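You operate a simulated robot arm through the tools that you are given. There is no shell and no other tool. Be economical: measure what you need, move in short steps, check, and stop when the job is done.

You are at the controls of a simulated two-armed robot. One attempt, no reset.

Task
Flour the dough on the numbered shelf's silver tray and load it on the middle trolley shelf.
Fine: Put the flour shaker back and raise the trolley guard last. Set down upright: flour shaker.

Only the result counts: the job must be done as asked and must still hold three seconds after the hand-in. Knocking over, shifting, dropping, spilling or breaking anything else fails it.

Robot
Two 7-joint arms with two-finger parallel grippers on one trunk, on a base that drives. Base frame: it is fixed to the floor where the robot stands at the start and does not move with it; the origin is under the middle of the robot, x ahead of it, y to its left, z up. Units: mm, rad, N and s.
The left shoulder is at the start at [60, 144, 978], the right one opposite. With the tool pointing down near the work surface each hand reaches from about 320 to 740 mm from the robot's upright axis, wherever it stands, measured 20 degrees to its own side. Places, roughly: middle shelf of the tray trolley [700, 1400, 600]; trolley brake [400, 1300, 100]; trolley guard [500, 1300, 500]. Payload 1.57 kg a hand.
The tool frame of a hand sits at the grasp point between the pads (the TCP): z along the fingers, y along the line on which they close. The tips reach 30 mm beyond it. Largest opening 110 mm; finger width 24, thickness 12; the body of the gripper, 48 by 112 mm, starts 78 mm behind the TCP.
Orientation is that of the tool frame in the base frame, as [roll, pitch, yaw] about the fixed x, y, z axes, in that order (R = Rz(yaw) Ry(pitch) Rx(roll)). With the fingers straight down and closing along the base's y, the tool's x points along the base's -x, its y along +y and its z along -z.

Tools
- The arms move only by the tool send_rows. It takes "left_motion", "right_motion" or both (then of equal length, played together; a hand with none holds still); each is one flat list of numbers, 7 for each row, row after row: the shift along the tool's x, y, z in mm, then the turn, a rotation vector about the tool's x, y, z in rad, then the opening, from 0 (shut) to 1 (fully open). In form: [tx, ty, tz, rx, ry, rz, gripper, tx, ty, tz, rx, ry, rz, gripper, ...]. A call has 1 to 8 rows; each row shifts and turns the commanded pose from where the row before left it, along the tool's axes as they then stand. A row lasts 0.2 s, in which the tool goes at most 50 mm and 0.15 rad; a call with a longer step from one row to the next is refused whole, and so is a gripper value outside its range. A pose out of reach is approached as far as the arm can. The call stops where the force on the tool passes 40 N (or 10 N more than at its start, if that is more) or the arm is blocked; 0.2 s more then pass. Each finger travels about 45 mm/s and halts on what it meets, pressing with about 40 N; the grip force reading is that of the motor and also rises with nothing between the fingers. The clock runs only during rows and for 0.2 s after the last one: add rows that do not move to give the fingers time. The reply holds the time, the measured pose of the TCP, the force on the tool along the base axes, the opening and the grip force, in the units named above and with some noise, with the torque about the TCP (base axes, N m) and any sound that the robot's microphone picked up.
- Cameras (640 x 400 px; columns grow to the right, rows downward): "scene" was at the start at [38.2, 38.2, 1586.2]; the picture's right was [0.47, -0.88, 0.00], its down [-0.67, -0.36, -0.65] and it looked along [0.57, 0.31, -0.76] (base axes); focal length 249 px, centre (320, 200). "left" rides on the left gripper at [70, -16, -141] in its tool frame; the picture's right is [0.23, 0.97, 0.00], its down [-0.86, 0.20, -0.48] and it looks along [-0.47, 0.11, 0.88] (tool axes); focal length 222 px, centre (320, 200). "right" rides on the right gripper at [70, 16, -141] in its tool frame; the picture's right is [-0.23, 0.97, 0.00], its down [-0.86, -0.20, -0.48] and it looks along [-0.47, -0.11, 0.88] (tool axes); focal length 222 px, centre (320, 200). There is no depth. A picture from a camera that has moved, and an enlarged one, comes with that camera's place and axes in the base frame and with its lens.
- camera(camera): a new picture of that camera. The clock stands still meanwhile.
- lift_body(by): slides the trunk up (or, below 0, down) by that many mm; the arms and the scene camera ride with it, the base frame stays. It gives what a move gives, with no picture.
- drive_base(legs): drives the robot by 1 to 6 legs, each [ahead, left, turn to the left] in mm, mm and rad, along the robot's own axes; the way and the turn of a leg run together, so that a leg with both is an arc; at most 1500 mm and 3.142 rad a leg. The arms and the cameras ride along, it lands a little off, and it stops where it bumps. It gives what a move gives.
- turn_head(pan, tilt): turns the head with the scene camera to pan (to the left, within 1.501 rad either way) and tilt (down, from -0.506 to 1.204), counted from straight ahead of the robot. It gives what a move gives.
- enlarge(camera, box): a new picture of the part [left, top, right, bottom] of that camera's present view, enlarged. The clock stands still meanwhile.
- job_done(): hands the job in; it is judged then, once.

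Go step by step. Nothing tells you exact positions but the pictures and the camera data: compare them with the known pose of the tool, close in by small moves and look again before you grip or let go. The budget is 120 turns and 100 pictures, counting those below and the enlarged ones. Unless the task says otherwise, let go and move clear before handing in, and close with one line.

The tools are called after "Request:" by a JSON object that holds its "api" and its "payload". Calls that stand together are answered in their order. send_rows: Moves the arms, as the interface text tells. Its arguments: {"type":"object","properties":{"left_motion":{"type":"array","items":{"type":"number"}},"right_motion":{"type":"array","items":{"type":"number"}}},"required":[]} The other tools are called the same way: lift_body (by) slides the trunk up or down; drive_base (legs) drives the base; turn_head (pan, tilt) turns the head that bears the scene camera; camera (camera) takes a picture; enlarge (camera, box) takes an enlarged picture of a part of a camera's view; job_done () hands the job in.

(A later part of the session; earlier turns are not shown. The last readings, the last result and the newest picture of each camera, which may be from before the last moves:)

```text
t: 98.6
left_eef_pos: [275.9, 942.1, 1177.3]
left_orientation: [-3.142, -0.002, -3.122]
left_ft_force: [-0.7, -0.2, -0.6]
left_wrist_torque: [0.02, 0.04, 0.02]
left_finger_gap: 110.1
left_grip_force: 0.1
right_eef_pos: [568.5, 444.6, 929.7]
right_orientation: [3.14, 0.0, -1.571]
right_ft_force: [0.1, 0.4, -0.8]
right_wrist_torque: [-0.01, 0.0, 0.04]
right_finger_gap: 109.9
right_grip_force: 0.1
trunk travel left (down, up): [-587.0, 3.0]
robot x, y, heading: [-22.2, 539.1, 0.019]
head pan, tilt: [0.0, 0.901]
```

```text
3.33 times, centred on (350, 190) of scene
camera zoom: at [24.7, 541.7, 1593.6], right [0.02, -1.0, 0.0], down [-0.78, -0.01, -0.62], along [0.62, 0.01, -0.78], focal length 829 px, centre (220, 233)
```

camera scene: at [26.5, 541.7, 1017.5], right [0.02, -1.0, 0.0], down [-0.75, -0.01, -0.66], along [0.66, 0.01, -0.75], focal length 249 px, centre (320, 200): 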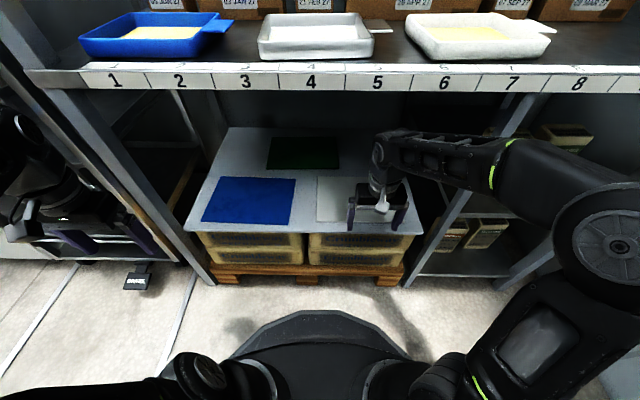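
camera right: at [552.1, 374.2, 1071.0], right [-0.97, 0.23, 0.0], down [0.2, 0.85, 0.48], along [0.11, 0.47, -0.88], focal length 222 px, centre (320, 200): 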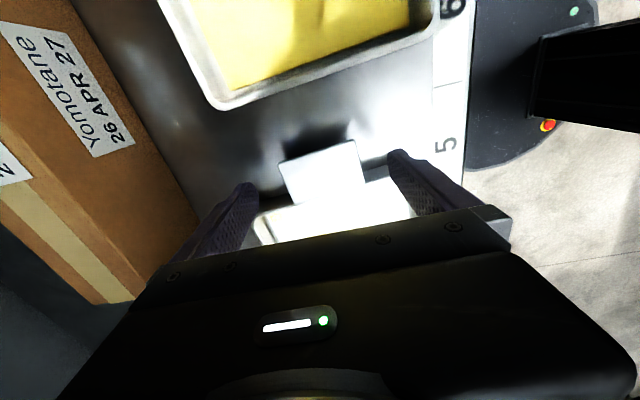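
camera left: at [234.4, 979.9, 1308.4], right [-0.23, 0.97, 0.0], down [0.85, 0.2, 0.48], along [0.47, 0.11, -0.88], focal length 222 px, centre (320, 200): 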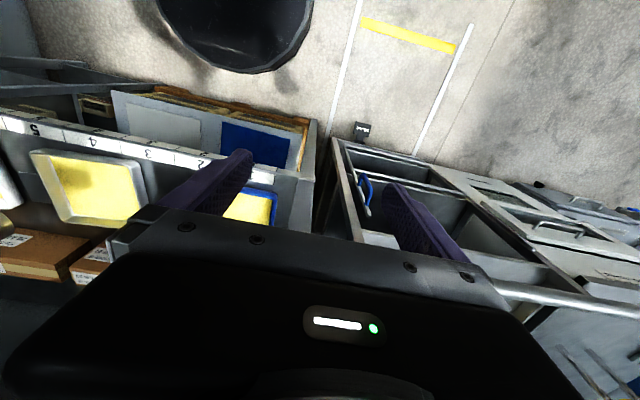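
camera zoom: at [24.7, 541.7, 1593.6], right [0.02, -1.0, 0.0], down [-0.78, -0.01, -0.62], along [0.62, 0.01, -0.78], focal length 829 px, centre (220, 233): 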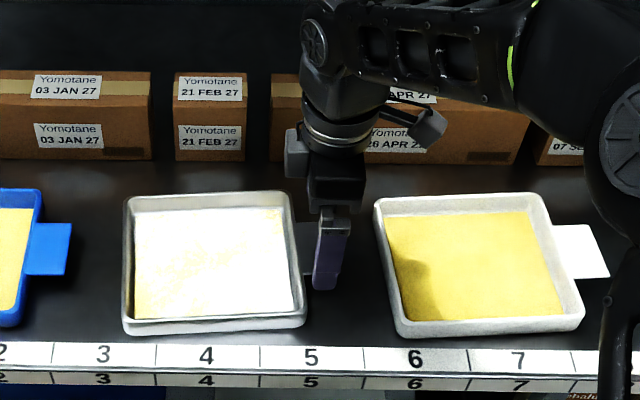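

Clear on all sides. Down the last 29 mm and close on the tab edges.

Request:
{"api": "send_rows", "payload": {"right_motion": [0, 0, 15, 0, 0, 0, 1, 0, 0, 14, 0, 0, 0, 1, 0, 0, 0, 0, 0, 0, 0.7, 0, 0, 0, 0, 0, 0, 0.5, 0, 0, 0, 0, 0, 0, 0.5, 0, 0, 0, 0, 0, 0, 0.5, 0, 0, 0, 0, 0, 0, 0.5]}}

Request:
{"api": "camera", "payload": {"camera": "right"}}

```text
t: 100.2
left_eef_pos: [275.6, 942.8, 1177.9]
left_orientation: [3.14, -0.001, -3.126]
left_ft_force: [-0.4, 0.5, -0.4]
left_wrist_torque: [-0.02, 0.02, -0.03]
left_finger_gap: 109.7
left_grip_force: 0.1
right_eef_pos: [567.1, 445.5, 901.3]
right_orientation: [3.138, 0.0, -1.571]
right_ft_force: [-0.5, 0.4, -0.2]
right_wrist_torque: [0.01, 0.02, 0.1]
right_finger_gap: 70.7
right_grip_force: 38.0
trunk travel left (down, up): [-587.0, 3.0]
robot x, y, heading: [-22.0, 537.3, 0.02]
head pan, tilt: [0.0, 0.901]
```

```text
42 pictures are left
camera right: at [551.5, 374.0, 1041.9], right [-0.97, 0.23, 0.0], down [0.2, 0.85, 0.48], along [0.11, 0.47, -0.88], focal length 222 px, centre (320, 200)
```

right: 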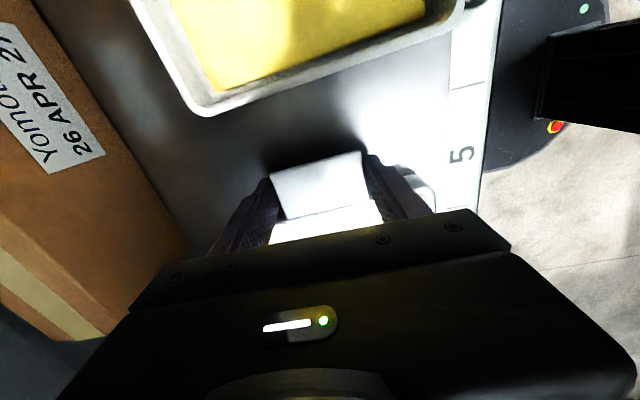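

Gripped at 70.7 mm width. Now drag-rotating the tray in place: first 45°.

Request:
{"api": "send_rows", "payload": {"right_motion": [0, 14.68, 0, 0, 0, 0.1309, 0.5, 0, 14.68, 0, 0, 0, 0.1309, 0.5, 0, 14.68, 0, 0, 0, 0.1309, 0.5, 0, 14.68, 0, 0, 0, 0.1309, 0.5, 0, 14.68, 0, 0, 0, 0.1309, 0.5, 0, 14.68, 0, 0, 0, 0.1309, 0.5]}}

Request:
{"api": "enlarge", "payload": {"camera": "scene", "box": [200, 130, 460, 290]}}

```text
t: 101.6
left_eef_pos: [274.0, 941.9, 1178.2]
left_orientation: [3.14, 0.0, -3.125]
left_ft_force: [0.1, -0.3, 0.1]
left_wrist_torque: [0.01, 0.03, -0.02]
left_finger_gap: 110.0
left_grip_force: 0.0
right_eef_pos: [485.9, 473.8, 900.9]
right_orientation: [3.14, 0.001, -2.357]
right_ft_force: [-3.1, 0.3, 4.4]
right_wrist_torque: [1.07, -0.62, 0.54]
right_finger_gap: 69.6
right_grip_force: 39.5
trunk travel left (down, up): [-587.0, 3.0]
robot x, y, heading: [-25.2, 540.5, 0.021]
head pan, tilt: [0.0, 0.901]
```

```text
2.46 times, centred on (330, 210) of scene
camera zoom: at [22.9, 541.9, 1593.7], right [0.02, -1.0, 0.0], down [-0.78, -0.01, -0.62], along [0.62, 0.01, -0.78], focal length 612 px, centre (295, 175)
```

zoom: 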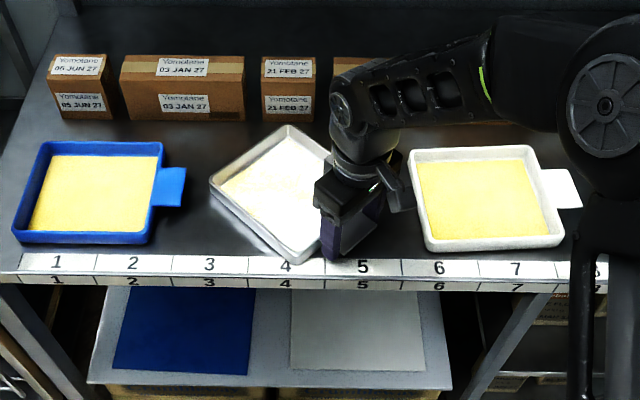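

Works smoothly. Continuing the second 45°.

Request:
{"api": "send_rows", "payload": {"right_motion": [0, 14.68, 0, 0, 0, 0.1309, 0.5, 0, 14.68, 0, 0, 0, 0.1309, 0.5, 0, 14.68, 0, 0, 0, 0.1309, 0.5, 0, 14.68, 0, 0, 0, 0.1309, 0.5, 0, 14.68, 0, 0, 0, 0.1309, 0.5, 0, 14.68, 0, 0, 0, 0.1309, 0.5]}}

Request:
{"api": "enlarge", "payload": {"camera": "scene", "box": [200, 130, 460, 290]}}

Request:
{"api": "camera", "payload": {"camera": "right"}}

```text
t: 103.0
left_eef_pos: [276.7, 942.0, 1177.4]
left_orientation: [3.141, -0.001, -3.125]
left_ft_force: [0.3, 0.0, 0.1]
left_wrist_torque: [0.04, 0.01, -0.03]
left_finger_gap: 109.9
left_grip_force: 0.1
right_eef_pos: [447.7, 549.6, 900.9]
right_orientation: [-3.141, -0.002, 3.139]
right_ft_force: [-1.0, 1.5, -0.4]
right_wrist_torque: [0.22, -0.1, 0.16]
right_finger_gap: 69.5
right_grip_force: 40.4
trunk travel left (down, up): [-587.0, 3.0]
robot x, y, heading: [-22.7, 538.7, 0.022]
head pan, tilt: [0.0, 0.901]
```

```text
2.46 times, centred on (330, 210) of scene
camera zoom: at [23.9, 542.2, 1593.6], right [0.02, -1.0, 0.0], down [-0.78, -0.01, -0.62], along [0.62, 0.01, -0.78], focal length 612 px, centre (295, 175)
```

zoom: 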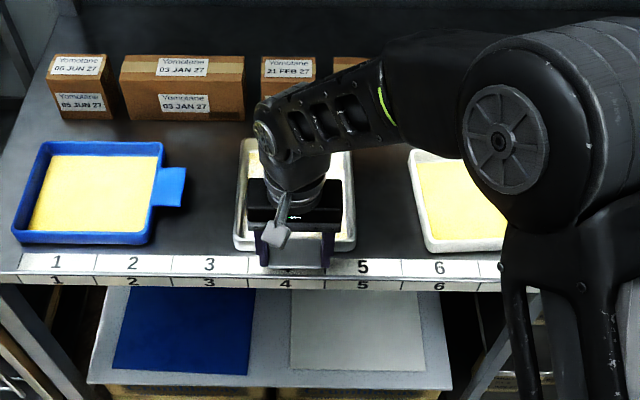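

```text
39 pictures are left
camera right: at [377.3, 565.6, 1042.9], right [0.23, 0.97, 0.0], down [0.86, -0.2, 0.48], along [0.46, -0.11, -0.88], focal length 222 px, centre (320, 200)
```

right: 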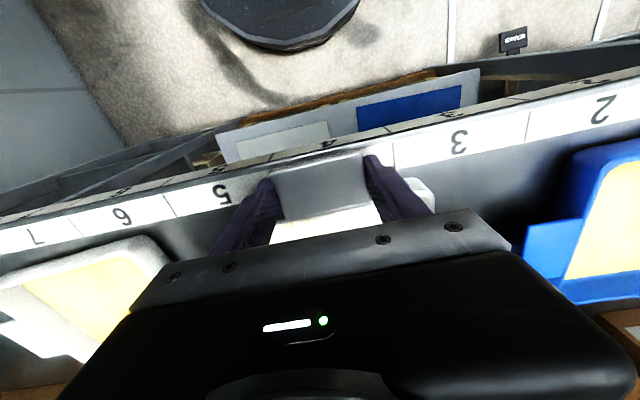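

The tab now faces the robot at y≈550. I'll drag the tray 40 mm toward the robot so the tab fully overhangs the shelf edge (x≈434), giving room for a finger underneath, then release.

Request:
{"api": "send_rows", "payload": {"right_motion": [10, 0, 0, 0, 0, 0, 0.5, 10, 0, 0, 0, 0, 0, 0.5, 10, 0, 0, 0, 0, 0, 0.5, 10, 0, 0, 0, 0, 0, 0.5, 0, 0, 0, 0, 0, 0, 0.8, 0, 0, 0, 0, 0, 0, 1, 0, 0, 0, 0, 0, 0, 1]}}

Request:
{"api": "send_rows", "payload": {"right_motion": [0, 0, -45, 0, 0, 0, 1, 0, 0, -45, 0, 0, 0, 1, 0, -45, -20, 0, 0, 0, 1, 0, -45, 0, 0, 0, 0, 1, 0, -45, 0, 0, 0, 0, 1]}}

Request:
{"api": "enlarge", "payload": {"camera": "scene", "box": [220, 160, 420, 290]}}

```text
t: 104.6
left_eef_pos: [276.1, 942.0, 1177.4]
left_orientation: [3.141, 0.0, -3.122]
left_ft_force: [0.1, -0.2, 0.2]
left_wrist_torque: [-0.01, 0.03, 0.03]
left_finger_gap: 110.0
left_grip_force: 0.0
right_eef_pos: [408.4, 548.6, 901.2]
right_orientation: [3.14, -0.005, -3.14]
right_ft_force: [1.1, -0.3, 0.5]
right_wrist_torque: [0.02, -0.02, -0.01]
right_finger_gap: 110.1
right_grip_force: 0.0
trunk travel left (down, up): [-587.0, 3.0]
robot x, y, heading: [-21.2, 534.9, 0.02]
head pan, tilt: [0.0, 0.901]
```

```text
t: 105.8
left_eef_pos: [275.4, 940.3, 1177.8]
left_orientation: [3.138, -0.001, -3.123]
left_ft_force: [-0.3, -1.1, -0.2]
left_wrist_torque: [0.03, 0.01, -0.01]
left_finger_gap: 110.0
left_grip_force: 0.0
right_eef_pos: [408.2, 411.8, 1011.1]
right_orientation: [3.14, -0.002, -3.14]
right_ft_force: [-0.4, 0.5, -0.1]
right_wrist_torque: [0.02, 0.0, 0.0]
right_finger_gap: 110.2
right_grip_force: 0.1
trunk travel left (down, up): [-587.0, 3.0]
robot x, y, heading: [-24.4, 538.1, 0.022]
head pan, tilt: [0.0, 0.901]
```

```text
3.08 times, centred on (320, 225) of scene
camera zoom: at [23.4, 540.3, 1593.6], right [0.02, -1.0, 0.0], down [-0.78, -0.01, -0.62], along [0.62, 0.01, -0.78], focal length 765 px, centre (320, 123)
```

zoom: 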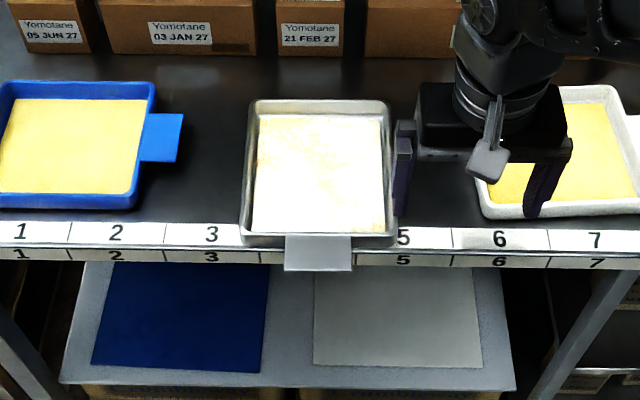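

Tab now overhangs the shelf edge (x≈393–433, y≈550). I'll back the base off and reorient the right hand to point forward.

Request:
{"api": "drive_base", "payload": {"legs": [[-100, 75, -0.02]]}}

Request:
{"api": "send_rows", "payload": {"right_motion": [0, 0, 0, 0, -0.1428, 0, 1, 0, 0, 0, 0, -0.1428, 0, 1, 0, 0, 0, 0, -0.1428, 0, 1, 0, 0, 0, 0, -0.1428, 0, 1, 0, 0, 0, 0, -0.1428, 0, 1, 0, 0, 0, 0, -0.1428, 0, 1, 0, 0, 0, 0, -0.1428, 0, 1, 0, 0, 0, 0, -0.1428, 0, 1]}}

Request:
{"api": "send_rows", "payload": {"right_motion": [0, 0, 0, 0, -0.1428, 0, 1, 0, 0, 0, 0, -0.1428, 0, 1, 0, 0, 0, 0, -0.1428, 0, 1, 0, 0, 0, 0, 0, -0.1428, 1, 0, 0, 0, 0, 0, -0.1428, 1, 0, 0, 0, 0, 0, -0.1428, 1, 0, 0, 0, 0, 0, -0.1428, 1, 0, 0, 0, 0, 0, -0.1428, 1]}}

Request:
{"api": "send_rows", "payload": {"right_motion": [0, 0, 0, 0, 0, -0.1428, 1, 0, 0, 0, 0, 0, -0.1428, 1, 0, 0, 0, 0, 0, -0.1428, 1, 0, 0, 0, 0, 0, -0.1428, 1, 0, 0, 0, 0, 0, -0.1428, 1, 0, 0, 0, 0, 0, -0.1428, 1]}}

Request:
{"api": "camera", "payload": {"camera": "scene"}}

Request:
{"api": "camera", "payload": {"camera": "right"}}

```text
t: 107.0
left_eef_pos: [181.5, 1012.3, 1178.5]
left_orientation: [-3.141, 0.001, 3.141]
left_ft_force: [-0.6, 0.6, -0.5]
left_wrist_torque: [-0.01, -0.03, -0.01]
left_finger_gap: 110.0
left_grip_force: 0.1
right_eef_pos: [304.0, 479.8, 1010.5]
right_orientation: [-3.141, -0.002, 3.122]
right_ft_force: [0.0, 0.9, 0.2]
right_wrist_torque: [-0.04, 0.02, 0.0]
right_finger_gap: 110.1
right_grip_force: 0.0
trunk travel left (down, up): [-587.0, 3.0]
robot x, y, heading: [-120.6, 617.9, -0.003]
head pan, tilt: [0.0, 0.901]
```

```text
t: 108.8
left_eef_pos: [184.0, 1011.5, 1177.4]
left_orientation: [3.141, -0.004, 3.138]
left_ft_force: [1.0, -0.1, 0.3]
left_wrist_torque: [0.02, 0.01, 0.0]
left_finger_gap: 110.0
left_grip_force: 0.1
right_eef_pos: [392.7, 512.3, 1023.7]
right_orientation: [3.138, 1.142, 3.12]
right_ft_force: [0.6, 0.3, 0.7]
right_wrist_torque: [0.03, 0.04, 0.0]
right_finger_gap: 110.0
right_grip_force: 0.1
right hand out of reach, approached as far as the arm can: row 5, 6, 7, 8
trunk travel left (down, up): [-587.0, 3.0]
robot x, y, heading: [-124.8, 611.5, 0.001]
head pan, tilt: [0.0, 0.901]
```

```text
t: 110.6
left_eef_pos: [183.5, 1010.5, 1178.1]
left_orientation: [3.141, -0.003, 3.14]
left_ft_force: [0.4, 0.6, 0.5]
left_wrist_torque: [-0.01, -0.01, -0.02]
left_finger_gap: 109.8
left_grip_force: 0.1
right_eef_pos: [427.4, 525.0, 1064.7]
right_orientation: [-1.575, 0.857, -1.594]
right_ft_force: [-0.5, -0.2, 0.1]
right_wrist_torque: [-0.01, -0.03, 0.0]
right_finger_gap: 110.2
right_grip_force: 0.0
right hand out of reach, approached as far as the arm can: row 1, 3
trunk travel left (down, up): [-587.0, 3.0]
robot x, y, heading: [-122.0, 609.7, 0.0]
head pan, tilt: [0.0, 0.901]
```

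```text
t: 112.0
left_eef_pos: [182.7, 1011.1, 1177.5]
left_orientation: [-3.141, -0.002, 3.139]
left_ft_force: [-0.5, 0.2, 0.4]
left_wrist_torque: [0.04, 0.0, 0.0]
left_finger_gap: 110.2
left_grip_force: 0.0
right_eef_pos: [425.8, 524.2, 1063.9]
right_orientation: [-1.574, -0.001, -1.59]
right_ft_force: [1.0, -0.3, -0.2]
right_wrist_torque: [0.03, 0.02, -0.01]
right_finger_gap: 110.1
right_grip_force: 0.0
trunk travel left (down, up): [-587.0, 3.0]
robot x, y, heading: [-122.4, 610.2, -0.003]
head pan, tilt: [0.0, 0.901]
```

```text
37 pictures are left
camera scene: at [-76.4, 615.3, 1593.6], right [0.0, -1.0, 0.0], down [-0.78, 0.0, -0.62], along [0.62, 0.0, -0.78], focal length 249 px, centre (320, 200)
```

scene: 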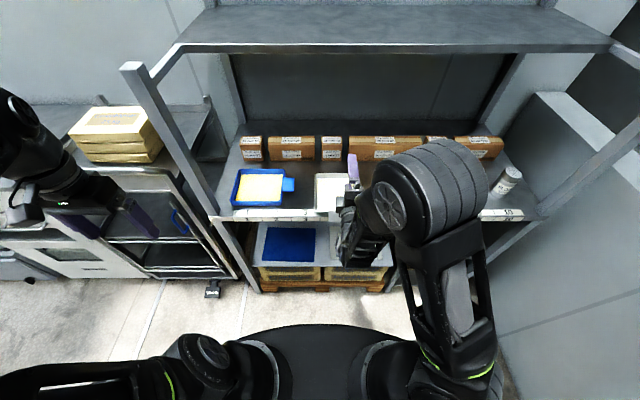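

```text
36 pictures are left
camera right: at [283.1, 458.0, 1048.6], right [0.0, 0.23, -0.97], down [-0.46, 0.86, 0.2], along [0.89, 0.45, 0.1], focal length 222 px, centre (320, 200)
```

right: 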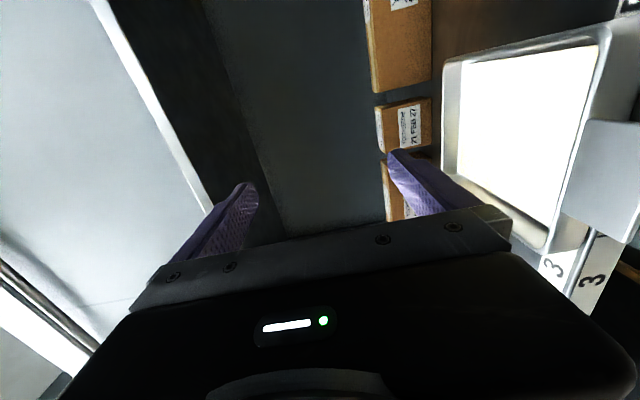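

Hand is horizontal with a vertical closing axis. I'll back off 130 mm, lower to tab height, and align in y.

Request:
{"api": "drive_base", "payload": {"legs": [[-130, 0, 0.0]]}}

Request:
{"api": "send_rows", "payload": {"right_motion": [-13, 44, 0, 0, 0, 0, 0.6, -13, 44, 0, 0, 0, 0, 0.6, 0, 44, 0, 0, 0, 0, 0.5, 0, 44, 0, 0, 0, 0, 0.5, 0, 0, 0, 0, 0, 0, 0.5]}}

Request:
{"api": "camera", "payload": {"camera": "right"}}

Request:
{"api": "enlarge", "payload": {"camera": "scene", "box": [240, 120, 420, 240]}}

```text
t: 113.3
left_eef_pos: [52.6, 1010.9, 1178.2]
left_orientation: [3.139, 0.002, 3.141]
left_ft_force: [-1.0, 0.4, 1.1]
left_wrist_torque: [-0.01, -0.03, 0.02]
left_finger_gap: 110.0
left_grip_force: 0.1
right_eef_pos: [296.9, 525.1, 1064.9]
right_orientation: [-1.572, 0.002, -1.591]
right_ft_force: [-1.2, 0.5, 0.2]
right_wrist_torque: [0.01, 0.04, -0.02]
right_finger_gap: 109.7
right_grip_force: 0.1
trunk travel left (down, up): [-587.0, 3.0]
robot x, y, heading: [-249.8, 612.9, -0.004]
head pan, tilt: [0.0, 0.901]
```

```text
t: 114.5
left_eef_pos: [55.2, 1010.6, 1177.6]
left_orientation: [-3.14, 0.0, 3.14]
left_ft_force: [0.3, 0.6, 0.0]
left_wrist_torque: [0.0, 0.02, 0.01]
left_finger_gap: 110.1
left_grip_force: 0.1
right_eef_pos: [296.8, 551.3, 888.7]
right_orientation: [-1.575, 0.001, -1.589]
right_ft_force: [-0.6, 0.2, 0.9]
right_wrist_torque: [0.01, -0.02, -0.01]
right_finger_gap: 55.1
right_grip_force: 0.0
trunk travel left (down, up): [-587.0, 3.0]
robot x, y, heading: [-249.7, 616.3, 0.001]
head pan, tilt: [0.0, 0.901]
```

```text
35 pictures are left
camera right: at [153.9, 483.6, 873.0], right [0.0, 0.23, -0.97], down [-0.46, 0.86, 0.2], along [0.89, 0.45, 0.11], focal length 222 px, centre (320, 200)
```

right: 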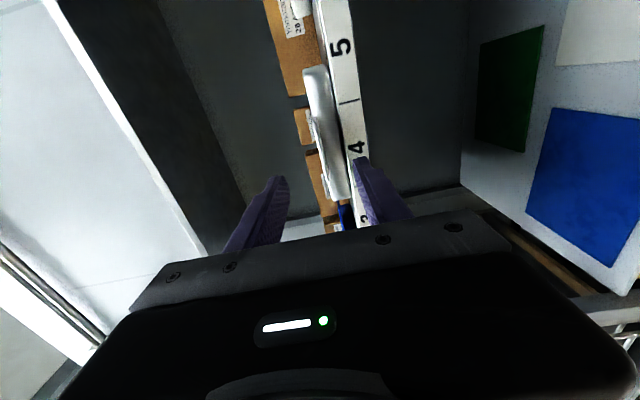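

```text
3.33 times, centred on (330, 180) of scene
camera zoom: at [-205.1, 615.5, 1593.6], right [0.0, -1.0, 0.0], down [-0.78, 0.0, -0.62], along [0.62, 0.0, -0.78], focal length 829 px, centre (287, 267)
```

zoom: 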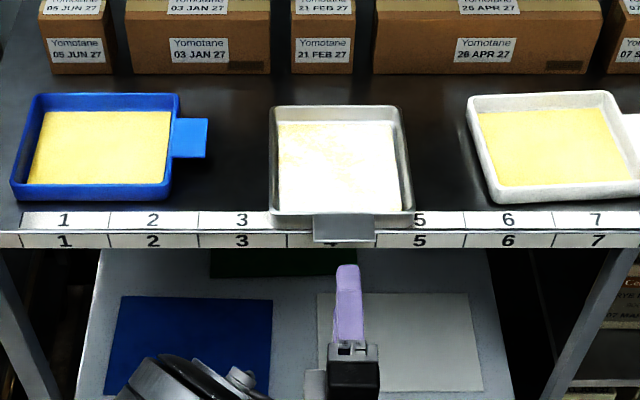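

Aligned in y. I'll zoom in on the edge-on view to check the tab height relative to the fingers.

Request:
{"api": "enlarge", "payload": {"camera": "right", "box": [230, 50, 430, 230]}}

```text
2.22 times, centred on (330, 140) of right
camera zoom: at [153.9, 483.6, 873.0], right [0.0, 0.23, -0.97], down [-0.46, 0.86, 0.2], along [0.89, 0.45, 0.11], focal length 494 px, centre (298, 333)
```

zoom: 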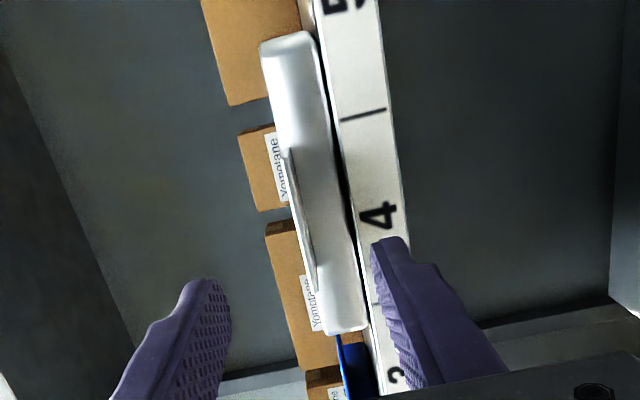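

Tab plate is at z≈887, centred at y≈548 — the hand at z≈889 matches. I'll narrow the fingers and drive forward most of the way.

Request:
{"api": "send_rows", "payload": {"right_motion": [2, 1, 0, 0, 0, 0, 0.32, 0, 0, 0, 0, 0, 0, 0.32, 0, 0, 0, 0, 0, 0, 0.32]}}

Request:
{"api": "drive_base", "payload": {"legs": [[78, 0, 0.0]]}}

Request:
{"api": "enlarge", "payload": {"camera": "right", "box": [230, 50, 430, 230]}}

```text
t: 115.3
left_eef_pos: [54.0, 1011.0, 1178.0]
left_orientation: [3.141, -0.001, 3.139]
left_ft_force: [-0.5, 0.1, 1.6]
left_wrist_torque: [-0.04, -0.01, 0.03]
left_finger_gap: 110.0
left_grip_force: 0.1
right_eef_pos: [298.0, 549.1, 887.0]
right_orientation: [-1.573, 0.001, -1.59]
right_ft_force: [0.4, -0.1, 0.0]
right_wrist_torque: [-0.02, 0.01, -0.02]
right_finger_gap: 35.0
right_grip_force: 0.1
trunk travel left (down, up): [-587.0, 3.0]
robot x, y, heading: [-249.8, 614.2, -0.003]
head pan, tilt: [0.0, 0.901]
```

```text
t: 116.4
left_eef_pos: [134.2, 1010.2, 1177.5]
left_orientation: [3.141, -0.002, 3.138]
left_ft_force: [0.5, 0.1, -1.3]
left_wrist_torque: [0.0, 0.04, -0.02]
left_finger_gap: 110.2
left_grip_force: 0.0
right_eef_pos: [375.9, 547.9, 886.9]
right_orientation: [-1.577, 0.002, -1.591]
right_ft_force: [0.0, 0.4, 0.1]
right_wrist_torque: [0.0, -0.01, -0.01]
right_finger_gap: 34.9
right_grip_force: 0.0
trunk travel left (down, up): [-587.0, 3.0]
robot x, y, heading: [-172.4, 613.7, 0.003]
head pan, tilt: [0.0, 0.901]
```

```text
2.22 times, centred on (330, 140) of right
camera zoom: at [233.7, 481.3, 871.1], right [0.0, 0.23, -0.97], down [-0.46, 0.86, 0.2], along [0.89, 0.45, 0.1], focal length 494 px, centre (298, 333)
```

zoom: 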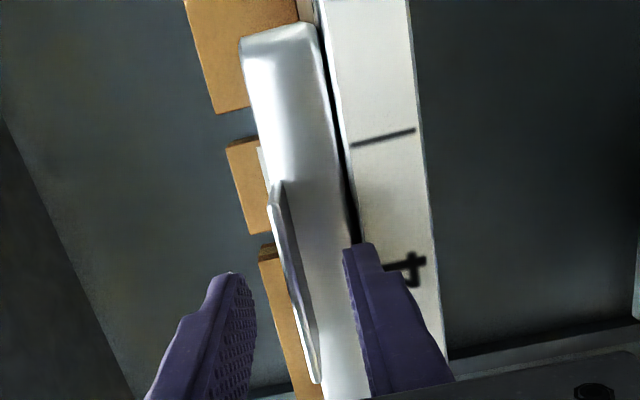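

Tab sits between the fingers. Advance 22 mm and close.

Request:
{"api": "send_rows", "payload": {"right_motion": [0, 0, 11, 0, 0, 0, 0.32, 0, 0, 11, 0, 0, 0, 0.32, 0, 0, 0, 0, 0, 0, 0, 0, 0, 0, 0, 0, 0, 0, 0, 0, 0, 0, 0, 0, 0, 0, 0, 0, 0, 0, 0, 0]}}

Request:
{"api": "enlarge", "payload": {"camera": "right", "box": [230, 50, 430, 230]}}

```text
t: 117.8
left_eef_pos: [132.6, 1011.6, 1177.0]
left_orientation: [-3.141, 0.0, 3.138]
left_ft_force: [0.3, 0.0, -0.1]
left_wrist_torque: [0.02, 0.01, -0.01]
left_finger_gap: 110.2
left_grip_force: 0.1
right_eef_pos: [397.3, 548.2, 886.7]
right_orientation: [-1.573, 0.002, -1.592]
right_ft_force: [2.2, -0.2, 4.4]
right_wrist_torque: [-0.1, -0.21, 0.0]
right_finger_gap: 4.8
right_grip_force: 25.3
trunk travel left (down, up): [-587.0, 3.0]
robot x, y, heading: [-170.2, 613.5, -0.0]
head pan, tilt: [0.0, 0.901]
```

```text
2.22 times, centred on (330, 140) of right
camera zoom: at [254.6, 481.4, 871.2], right [0.0, 0.23, -0.97], down [-0.46, 0.86, 0.2], along [0.89, 0.45, 0.11], focal length 494 px, centre (298, 333)
```

zoom: 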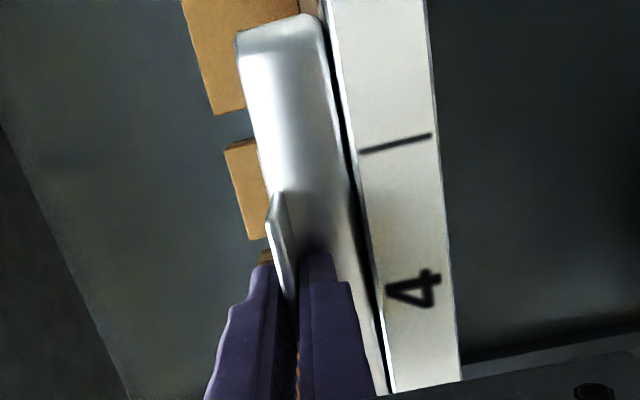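

Tab pinched (4.8 mm plate). Test lift by 20 mm and check droop.

Request:
{"api": "send_rows", "payload": {"right_motion": [0, -5, 0, 0, 0, 0, 0, 0, -5, 0, 0, 0, 0, 0, 0, -5, 0, 0, 0, 0, 0, 0, -5, 0, 0, 0, 0, 0, 0, 0, 0, 0, 0, 0, 0]}}

Request:
{"api": "enlarge", "payload": {"camera": "scene", "box": [240, 120, 440, 250]}}

Request:
{"api": "camera", "payload": {"camera": "right"}}

```text
t: 119.0
left_eef_pos: [133.5, 1010.4, 1177.0]
left_orientation: [-3.14, -0.003, 3.139]
left_ft_force: [-0.7, -0.8, -0.6]
left_wrist_torque: [-0.05, 0.01, -0.01]
left_finger_gap: 110.1
left_grip_force: 0.0
right_eef_pos: [397.6, 547.6, 908.0]
right_orientation: [-1.576, 0.0, -1.594]
right_ft_force: [-0.6, 0.5, -2.8]
right_wrist_torque: [-0.01, 0.39, 0.04]
right_finger_gap: 4.8
right_grip_force: 25.2
trunk travel left (down, up): [-587.0, 3.0]
robot x, y, heading: [-174.8, 615.1, 0.001]
head pan, tilt: [0.0, 0.901]
```

```text
3.08 times, centred on (340, 185) of scene
camera zoom: at [-126.3, 615.3, 1593.6], right [0.0, -1.0, 0.0], down [-0.78, 0.0, -0.62], along [0.62, 0.0, -0.78], focal length 765 px, centre (258, 246)
```

zoom: 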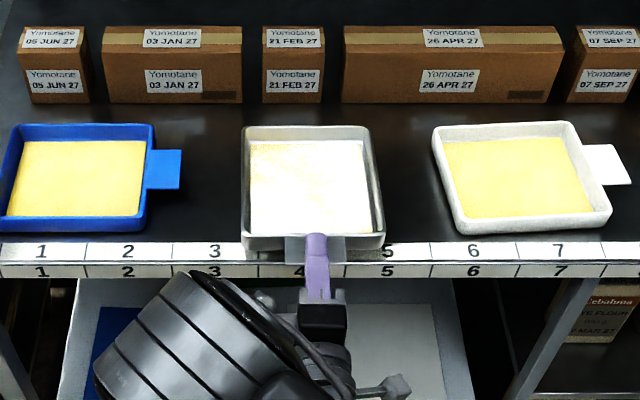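

```text
29 pictures are left
camera right: at [254.5, 480.9, 892.0], right [0.0, 0.23, -0.97], down [-0.46, 0.86, 0.2], along [0.89, 0.45, 0.11], focal length 222 px, centre (320, 200)
```

right: 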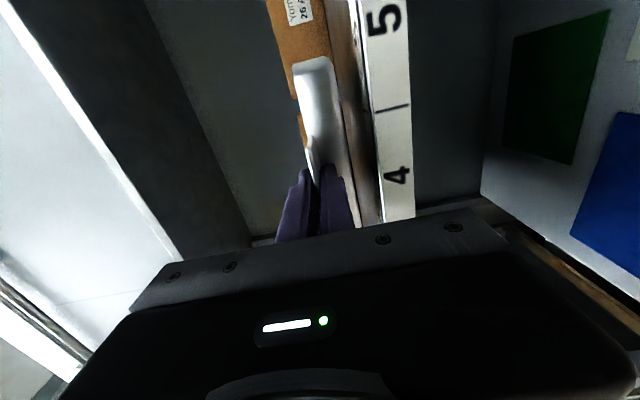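

Tray lifts level (≈0.28 kg). I'll raise it more, back off, slide left to the trolley and lower.

Request:
{"api": "send_rows", "payload": {"right_motion": [0, -15, 0, 0, 0, 0, 0, 0, -25, 0, 0, 0, 0, 0, 0, -25, 0, 0, 0, 0, 0, 0, -15, 0, 0, 0, 0, 0]}}

Request:
{"api": "drive_base", "payload": {"legs": [[-220, 0, 0], [0, 790, 0]]}}

Request:
{"api": "lift_body", "payload": {"by": -300}}

Request:
{"api": "turn_head", "payload": {"pan": -0.1, "tilt": 0.45}}

Request:
{"api": "camera", "payload": {"camera": "scene"}}

```text
t: 120.0
left_eef_pos: [133.0, 1010.0, 1177.4]
left_orientation: [-3.141, -0.004, 3.138]
left_ft_force: [0.7, -0.4, -0.3]
left_wrist_torque: [-0.02, 0.02, 0.03]
left_finger_gap: 109.8
left_grip_force: 0.0
right_eef_pos: [398.0, 548.1, 987.4]
right_orientation: [-1.576, 0.0, -1.591]
right_ft_force: [-0.7, -0.4, -3.4]
right_wrist_torque: [-0.01, 0.38, -0.03]
right_finger_gap: 4.9
right_grip_force: 25.1
trunk travel left (down, up): [-587.0, 3.0]
robot x, y, heading: [-172.2, 610.7, -0.007]
head pan, tilt: [0.0, 0.901]
```

```text
t: 125.4
left_eef_pos: [-70.1, 1784.2, 1176.7]
left_orientation: [-3.141, -0.002, 3.12]
left_ft_force: [0.3, -0.5, -0.5]
left_wrist_torque: [-0.01, -0.02, -0.02]
left_finger_gap: 110.2
left_grip_force: 0.0
right_eef_pos: [185.4, 1316.5, 987.5]
right_orientation: [-1.574, 0.0, -1.61]
right_ft_force: [-0.3, 0.2, -2.4]
right_wrist_torque: [0.01, 0.37, -0.05]
right_finger_gap: 4.9
right_grip_force: 25.5
trunk travel left (down, up): [-587.0, 3.0]
robot x, y, heading: [-382.2, 1392.0, -0.022]
head pan, tilt: [0.0, 0.901]
```

```text
t: 128.4
left_eef_pos: [-70.4, 1784.6, 877.2]
left_orientation: [-3.141, -0.002, 3.12]
left_ft_force: [0.8, -0.1, -0.2]
left_wrist_torque: [-0.04, -0.01, 0.01]
left_finger_gap: 110.0
left_grip_force: 0.0
right_eef_pos: [185.2, 1316.8, 686.2]
right_orientation: [-1.574, 0.0, -1.609]
right_ft_force: [-0.3, -0.1, -3.7]
right_wrist_torque: [0.01, 0.38, 0.01]
right_finger_gap: 4.8
right_grip_force: 25.0
trunk travel left (down, up): [-287.0, 303.0]
robot x, y, heading: [-385.6, 1396.3, -0.014]
head pan, tilt: [0.0, 0.901]
```

```text
t: 129.3
left_eef_pos: [-70.5, 1783.8, 877.8]
left_orientation: [3.141, -0.002, 3.119]
left_ft_force: [-0.8, -0.3, -1.1]
left_wrist_torque: [0.04, 0.0, -0.02]
left_finger_gap: 110.1
left_grip_force: 0.1
right_eef_pos: [185.9, 1316.8, 685.9]
right_orientation: [-1.575, -0.001, -1.608]
right_ft_force: [0.3, 1.1, -2.2]
right_wrist_torque: [0.0, 0.37, -0.01]
right_finger_gap: 4.9
right_grip_force: 24.9
trunk travel left (down, up): [-287.0, 303.0]
robot x, y, heading: [-384.7, 1391.2, -0.024]
head pan, tilt: [-0.099, 0.45]
```

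```text
28 pictures are left
camera scene: at [-321.8, 1383.9, 1331.8], right [-0.12, -0.99, 0.0], down [-0.43, 0.05, -0.9], along [0.89, -0.11, -0.44], focal length 249 px, centre (320, 200)
```

scene: 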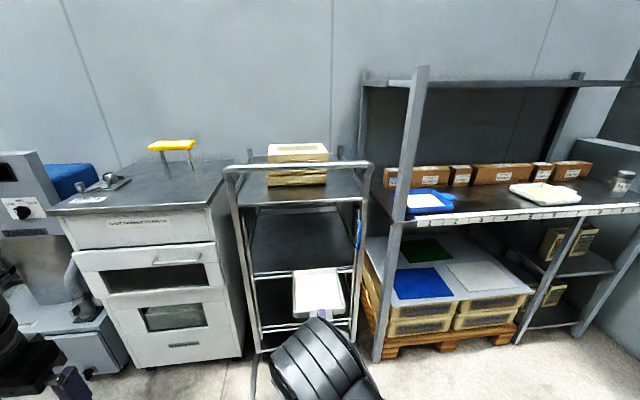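

I'll zoom in on the trolley opening to fix the shelf's front edge by comparing with the earlier view.

Request:
{"api": "enlarge", "payload": {"camera": "scene", "box": [220, 150, 390, 300]}}

```text
2.67 times, centred on (305, 225) of scene
camera zoom: at [-321.8, 1383.9, 1331.8], right [-0.12, -0.99, 0.0], down [-0.43, 0.05, -0.9], along [0.89, -0.11, -0.44], focal length 663 px, centre (360, 133)
```

zoom: 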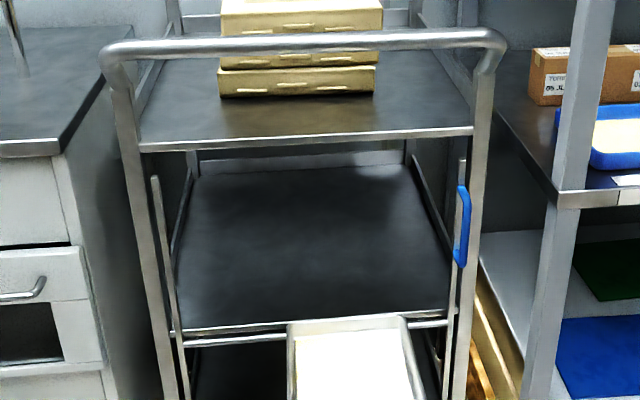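

Triangulated: middle shelf top z≈620, front x≈472, y≈1144–1555. Tray bottom is ~40 mm above that; I'll raise 20 mm more, centre in y, straighten, and drive in partway.

Request:
{"api": "lift_body", "payload": {"by": 25}}

Request:
{"api": "drive_base", "payload": {"legs": [[0, 36, 0.024]]}}

Request:
{"api": "drive_base", "payload": {"legs": [[180, 0, 0]]}}

Request:
{"api": "camera", "payload": {"camera": "scene"}}

Request:
{"api": "camera", "payload": {"camera": "right"}}

```text
t: 130.0
left_eef_pos: [-69.7, 1782.9, 903.4]
left_orientation: [-3.142, -0.002, 3.121]
left_ft_force: [-0.5, -0.9, 0.3]
left_wrist_torque: [0.0, 0.03, -0.01]
left_finger_gap: 110.0
left_grip_force: 0.0
right_eef_pos: [186.6, 1316.1, 711.3]
right_orientation: [-1.574, 0.0, -1.61]
right_ft_force: [1.1, -0.6, -2.3]
right_wrist_torque: [0.01, 0.37, 0.04]
right_finger_gap: 4.8
right_grip_force: 24.9
trunk travel left (down, up): [-312.0, 278.0]
robot x, y, heading: [-385.3, 1395.7, -0.02]
head pan, tilt: [-0.099, 0.45]
```

```text
t: 130.9
left_eef_pos: [-79.8, 1827.7, 901.9]
left_orientation: [-3.142, -0.002, -3.137]
left_ft_force: [0.8, 0.0, -0.6]
left_wrist_torque: [-0.02, -0.01, 0.0]
left_finger_gap: 110.1
left_grip_force: 0.1
right_eef_pos: [188.0, 1366.0, 712.1]
right_orientation: [-1.574, 0.001, -1.585]
right_ft_force: [0.2, 1.0, -2.6]
right_wrist_torque: [-0.01, 0.37, 0.01]
right_finger_gap: 5.0
right_grip_force: 25.1
trunk travel left (down, up): [-312.0, 278.0]
robot x, y, heading: [-382.5, 1422.6, 0.003]
head pan, tilt: [-0.099, 0.45]
```

```text
t: 132.4
left_eef_pos: [100.6, 1826.5, 901.9]
left_orientation: [-3.141, -0.003, -3.14]
left_ft_force: [0.1, 0.6, 0.3]
left_wrist_torque: [-0.02, -0.03, -0.01]
left_finger_gap: 109.8
left_grip_force: 0.0
right_eef_pos: [367.7, 1364.9, 711.7]
right_orientation: [-1.575, 0.0, -1.588]
right_ft_force: [-0.2, 0.0, -3.3]
right_wrist_torque: [-0.03, 0.36, -0.01]
right_finger_gap: 4.7
right_grip_force: 25.7
trunk travel left (down, up): [-312.0, 278.0]
robot x, y, heading: [-207.6, 1432.1, 0.003]
head pan, tilt: [-0.099, 0.45]
```

```text
26 pictures are left
camera scene: at [-141.5, 1422.0, 1356.9], right [-0.1, -1.0, 0.0], down [-0.43, 0.04, -0.9], along [0.9, -0.09, -0.44], focal length 249 px, centre (320, 200)
```

scene: 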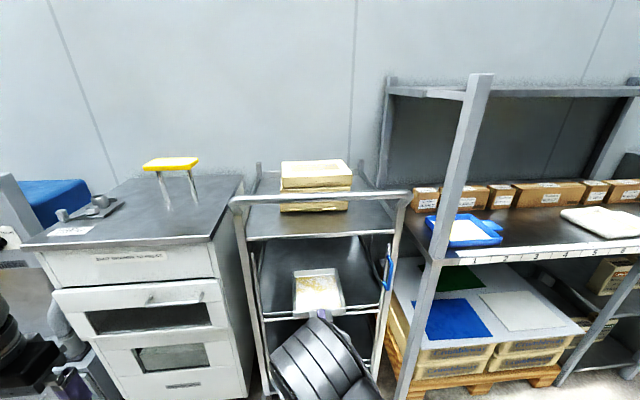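

```text
25 pictures are left
camera right: at [224.3, 1298.4, 695.7], right [0.0, 0.23, -0.97], down [-0.46, 0.86, 0.2], along [0.89, 0.45, 0.1], focal length 222 px, centre (320, 200)
```

right: 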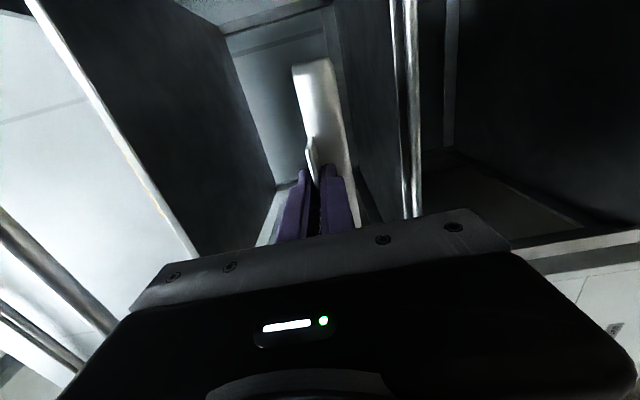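

Tray is entering cleanly between the shelves, centred and above the shelf edge. Driving in the last 150 mm.

Request:
{"api": "drive_base", "payload": {"legs": [[150, 0, 0]]}}

Request:
{"api": "camera", "payload": {"camera": "right"}}

Request:
{"api": "turn_head", "payload": {"pan": -0.1, "tilt": 0.85}}

Request:
{"api": "camera", "payload": {"camera": "scene"}}

```text
t: 133.8
left_eef_pos: [252.1, 1827.2, 902.3]
left_orientation: [3.141, -0.003, -3.141]
left_ft_force: [-0.3, 0.8, -0.3]
left_wrist_torque: [0.0, 0.0, -0.02]
left_finger_gap: 109.8
left_grip_force: 0.0
right_eef_pos: [518.5, 1364.9, 711.4]
right_orientation: [-1.576, 0.0, -1.59]
right_ft_force: [-0.3, 0.1, -2.6]
right_wrist_torque: [-0.03, 0.34, 0.0]
right_finger_gap: 4.7
right_grip_force: 25.0
trunk travel left (down, up): [-312.0, 278.0]
robot x, y, heading: [-51.1, 1431.2, 0.003]
head pan, tilt: [-0.099, 0.45]
```

```text
24 pictures are left
camera right: at [375.5, 1298.2, 695.6], right [0.0, 0.23, -0.97], down [-0.46, 0.86, 0.2], along [0.89, 0.45, 0.1], focal length 222 px, centre (320, 200)
```

right: 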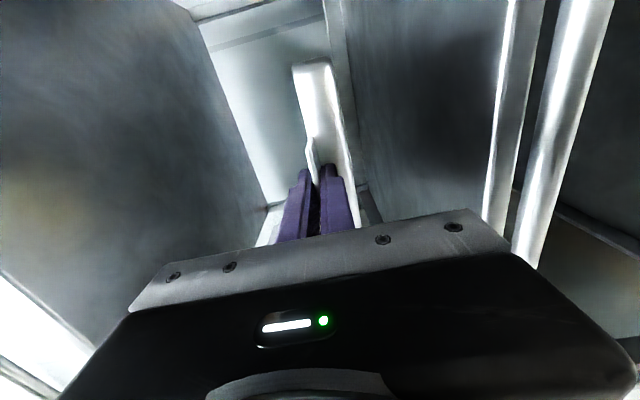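

```text
t: 134.7
left_eef_pos: [252.1, 1828.0, 902.9]
left_orientation: [3.141, -0.002, -3.14]
left_ft_force: [0.3, -0.6, 0.2]
left_wrist_torque: [0.0, 0.02, 0.01]
left_finger_gap: 110.2
left_grip_force: 0.0
right_eef_pos: [517.5, 1365.8, 711.0]
right_orientation: [-1.575, -0.001, -1.588]
right_ft_force: [0.1, 0.2, -2.8]
right_wrist_torque: [-0.04, 0.35, 0.02]
right_finger_gap: 5.0
right_grip_force: 25.5
trunk travel left (down, up): [-312.0, 278.0]
robot x, y, heading: [-50.0, 1430.6, 0.003]
head pan, tilt: [-0.099, 0.85]
```

```text
23 pictures are left
camera scene: at [-4.0, 1423.5, 1322.5], right [-0.1, -1.0, 0.0], down [-0.75, 0.07, -0.66], along [0.66, -0.07, -0.75], focal length 249 px, centre (320, 200)
```

scene: 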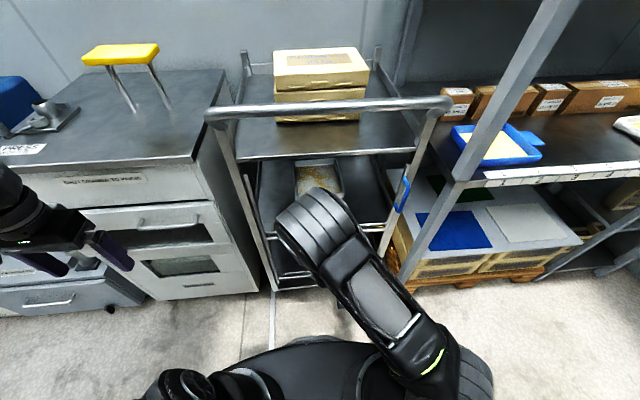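

Tray is over the shelf. I'll pull back 12 mm to keep the gripper body clear of the front bar, then lower with contact detection.

Request:
{"api": "send_rows", "payload": {"right_motion": [0, 0, -12, 0, 0, 0, 0, 0, 20, 0, 0, 0, 0, 0, 0, 20, 0, 0, 0, 0, 0, 0, 4, 0, 0, 0, 0, 0, 0, 4, 0, 0, 0, 0, 0]}}

Request:
{"api": "camera", "payload": {"camera": "right"}}

```text
t: 135.8
left_eef_pos: [252.4, 1826.4, 902.8]
left_orientation: [-3.141, -0.003, 3.142]
left_ft_force: [-0.9, -0.5, -0.1]
left_wrist_torque: [0.0, -0.02, -0.01]
left_finger_gap: 110.1
left_grip_force: 0.0
right_eef_pos: [505.2, 1365.5, 663.3]
right_orientation: [-1.576, 0.0, -1.588]
right_ft_force: [0.0, -0.4, -3.8]
right_wrist_torque: [-0.01, 0.41, -0.02]
right_finger_gap: 4.9
right_grip_force: 25.5
trunk travel left (down, up): [-312.0, 278.0]
robot x, y, heading: [-52.8, 1428.8, -0.0]
head pan, tilt: [-0.099, 0.85]
```

```text
22 pictures are left
camera right: at [363.6, 1298.5, 647.7], right [0.0, 0.23, -0.97], down [-0.46, 0.86, 0.2], along [0.89, 0.45, 0.1], focal length 222 px, centre (320, 200)
```

right: 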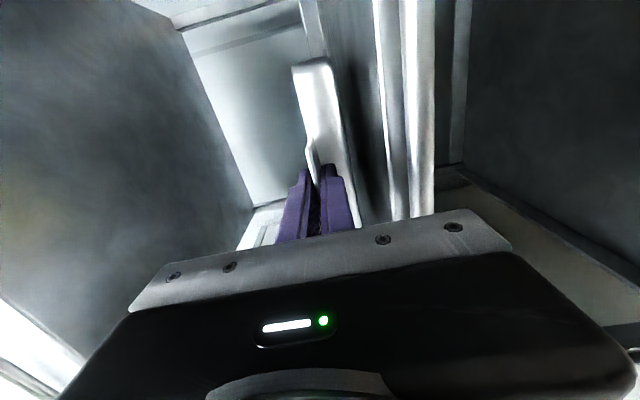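

Shelf edge refined to x≈480, z≈620; front bar at x≈464; clearance is fine. Lowering the remaining ~18 mm gently.

Request:
{"api": "send_rows", "payload": {"right_motion": [0, 4, 0, 0, 0, 0, 0, 0, 4, 0, 0, 0, 0, 0, 0, 3, 0, 0, 0, 0, 0, 0, 2, 0, 0, 0, 0, 0, 0, 2, 0, 0, 0, 0, 0]}}

Request:
{"api": "send_rows", "payload": {"right_motion": [0, 1.5, 0, 0, 0, 0, 0, 0, 1.5, 0, 0, 0, 0, 0]}}

```text
t: 137.1
left_eef_pos: [252.7, 1827.2, 902.0]
left_orientation: [3.141, -0.003, -3.141]
left_ft_force: [-0.7, -0.1, 0.1]
left_wrist_torque: [-0.02, 0.02, -0.01]
left_finger_gap: 110.1
left_grip_force: 0.1
right_eef_pos: [505.1, 1365.5, 649.3]
right_orientation: [-1.574, 0.002, -1.588]
right_ft_force: [-0.4, 0.2, -1.9]
right_wrist_torque: [-0.06, 0.16, 0.01]
right_finger_gap: 4.9
right_grip_force: 25.2
trunk travel left (down, up): [-312.0, 278.0]
robot x, y, heading: [-52.5, 1432.7, -0.003]
head pan, tilt: [-0.099, 0.85]
```

```text
t: 137.7
left_eef_pos: [251.8, 1827.3, 903.0]
left_orientation: [3.14, 0.0, -3.142]
left_ft_force: [0.2, -0.4, -0.5]
left_wrist_torque: [0.04, -0.03, 0.02]
left_finger_gap: 109.6
left_grip_force: 0.0
right_eef_pos: [505.6, 1365.4, 647.2]
right_orientation: [-1.572, -0.001, -1.588]
right_ft_force: [0.4, 1.2, 4.3]
right_wrist_torque: [-0.07, -0.22, 0.08]
right_finger_gap: 4.5
right_grip_force: 25.4
trunk travel left (down, up): [-312.0, 278.0]
robot x, y, heading: [-49.3, 1431.5, -0.004]
head pan, tilt: [-0.099, 0.85]
```

Touched down (force flipped to +4 N). Opening slightly (finger room under the tab is small) and withdrawing.

Request:
{"api": "send_rows", "payload": {"right_motion": [0, 0, 0, 0, 0, 0, 0.1, 0, 0, 0, 0, 0, 0, 0.17, 0, 0, 0, 0, 0, 0, 0.17, 0, 0, -20, 0, 0, 0, 0.17, 0, 0, -25, 0, 0, 0, 0.17, 0, 0, -25, 0, 0, 0, 0.17, 0, 0, -25, 0, 0, 0, 0.17]}}

Request:
{"api": "camera", "payload": {"camera": "right"}}

```text
t: 139.2
left_eef_pos: [251.7, 1827.3, 903.0]
left_orientation: [3.141, -0.002, 3.141]
left_ft_force: [-0.2, -0.2, -1.4]
left_wrist_torque: [0.03, 0.0, 0.01]
left_finger_gap: 110.0
left_grip_force: 0.1
right_eef_pos: [414.9, 1363.8, 651.8]
right_orientation: [-1.56, 0.004, -1.597]
right_ft_force: [0.4, 0.2, 0.2]
right_wrist_torque: [0.0, 0.0, -0.01]
right_finger_gap: 18.6
right_grip_force: 0.0
trunk travel left (down, up): [-312.0, 278.0]
robot x, y, heading: [-52.2, 1428.1, -0.001]
head pan, tilt: [-0.099, 0.85]
```

```text
21 pictures are left
camera right: at [271.9, 1298.4, 633.5], right [0.02, 0.23, -0.97], down [-0.46, 0.87, 0.2], along [0.89, 0.44, 0.12], focal length 222 px, centre (320, 200)
```

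right: 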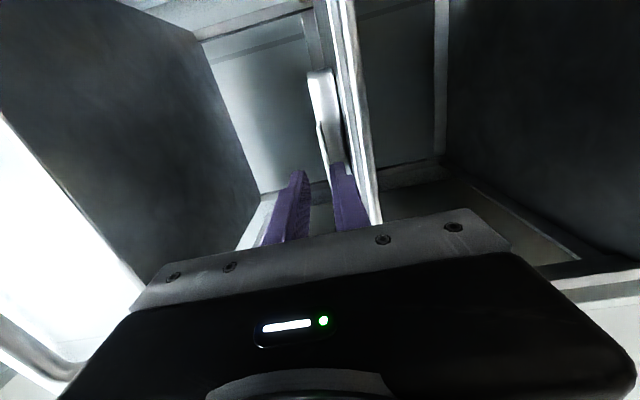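

Tray is set down and the hand is out. Now for the guard: the blue handle triangulates to ≈[430, 1147, 808]. Let me look at it closely.

Request:
{"api": "turn_head", "payload": {"pan": -0.4, "tilt": 0.75}}

Request:
{"api": "camera", "payload": {"camera": "scene"}}

Request:
{"api": "enlarge", "payload": {"camera": "scene", "box": [180, 90, 360, 240]}}

```text
t: 140.1
left_eef_pos: [250.8, 1826.7, 902.4]
left_orientation: [3.141, 0.0, -3.141]
left_ft_force: [-0.7, -0.6, -0.6]
left_wrist_torque: [-0.01, -0.02, -0.04]
left_finger_gap: 110.2
left_grip_force: 0.0
right_eef_pos: [414.7, 1365.7, 651.8]
right_orientation: [-1.559, 0.002, -1.595]
right_ft_force: [0.4, -0.1, 0.1]
right_wrist_torque: [0.05, 0.0, 0.01]
right_finger_gap: 18.6
right_grip_force: 0.0
trunk travel left (down, up): [-312.0, 278.0]
robot x, y, heading: [-50.3, 1428.6, -0.001]
head pan, tilt: [-0.4, 0.75]
```

```text
20 pictures are left
camera scene: at [-5.8, 1399.1, 1330.5], right [-0.39, -0.92, 0.0], down [-0.63, 0.26, -0.73], along [0.67, -0.28, -0.68], focal length 249 px, centre (320, 200)
```

scene: 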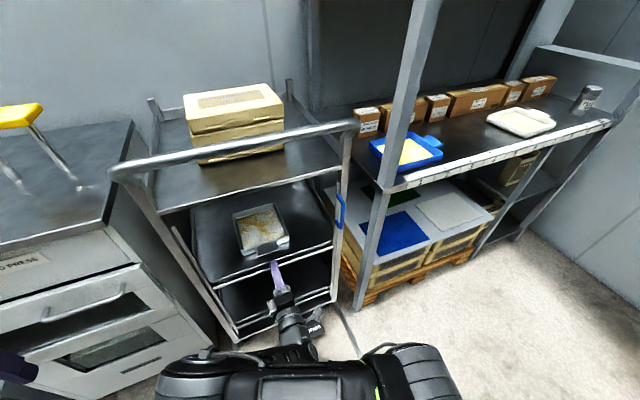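

```text
2.67 times, centred on (270, 165) of scene
camera zoom: at [-5.8, 1399.1, 1330.5], right [-0.39, -0.92, 0.0], down [-0.63, 0.26, -0.73], along [0.67, -0.28, -0.68], focal length 663 px, centre (453, 293)
```

zoom: 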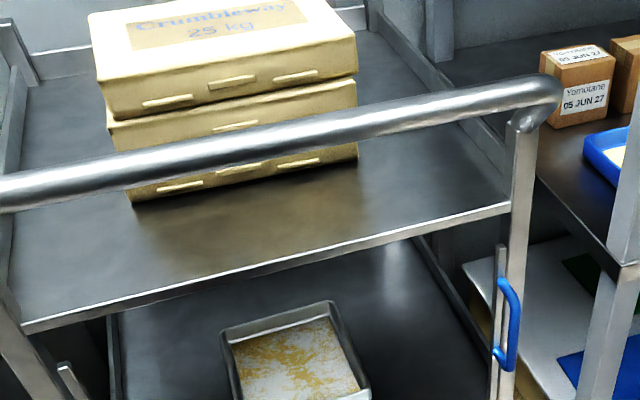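

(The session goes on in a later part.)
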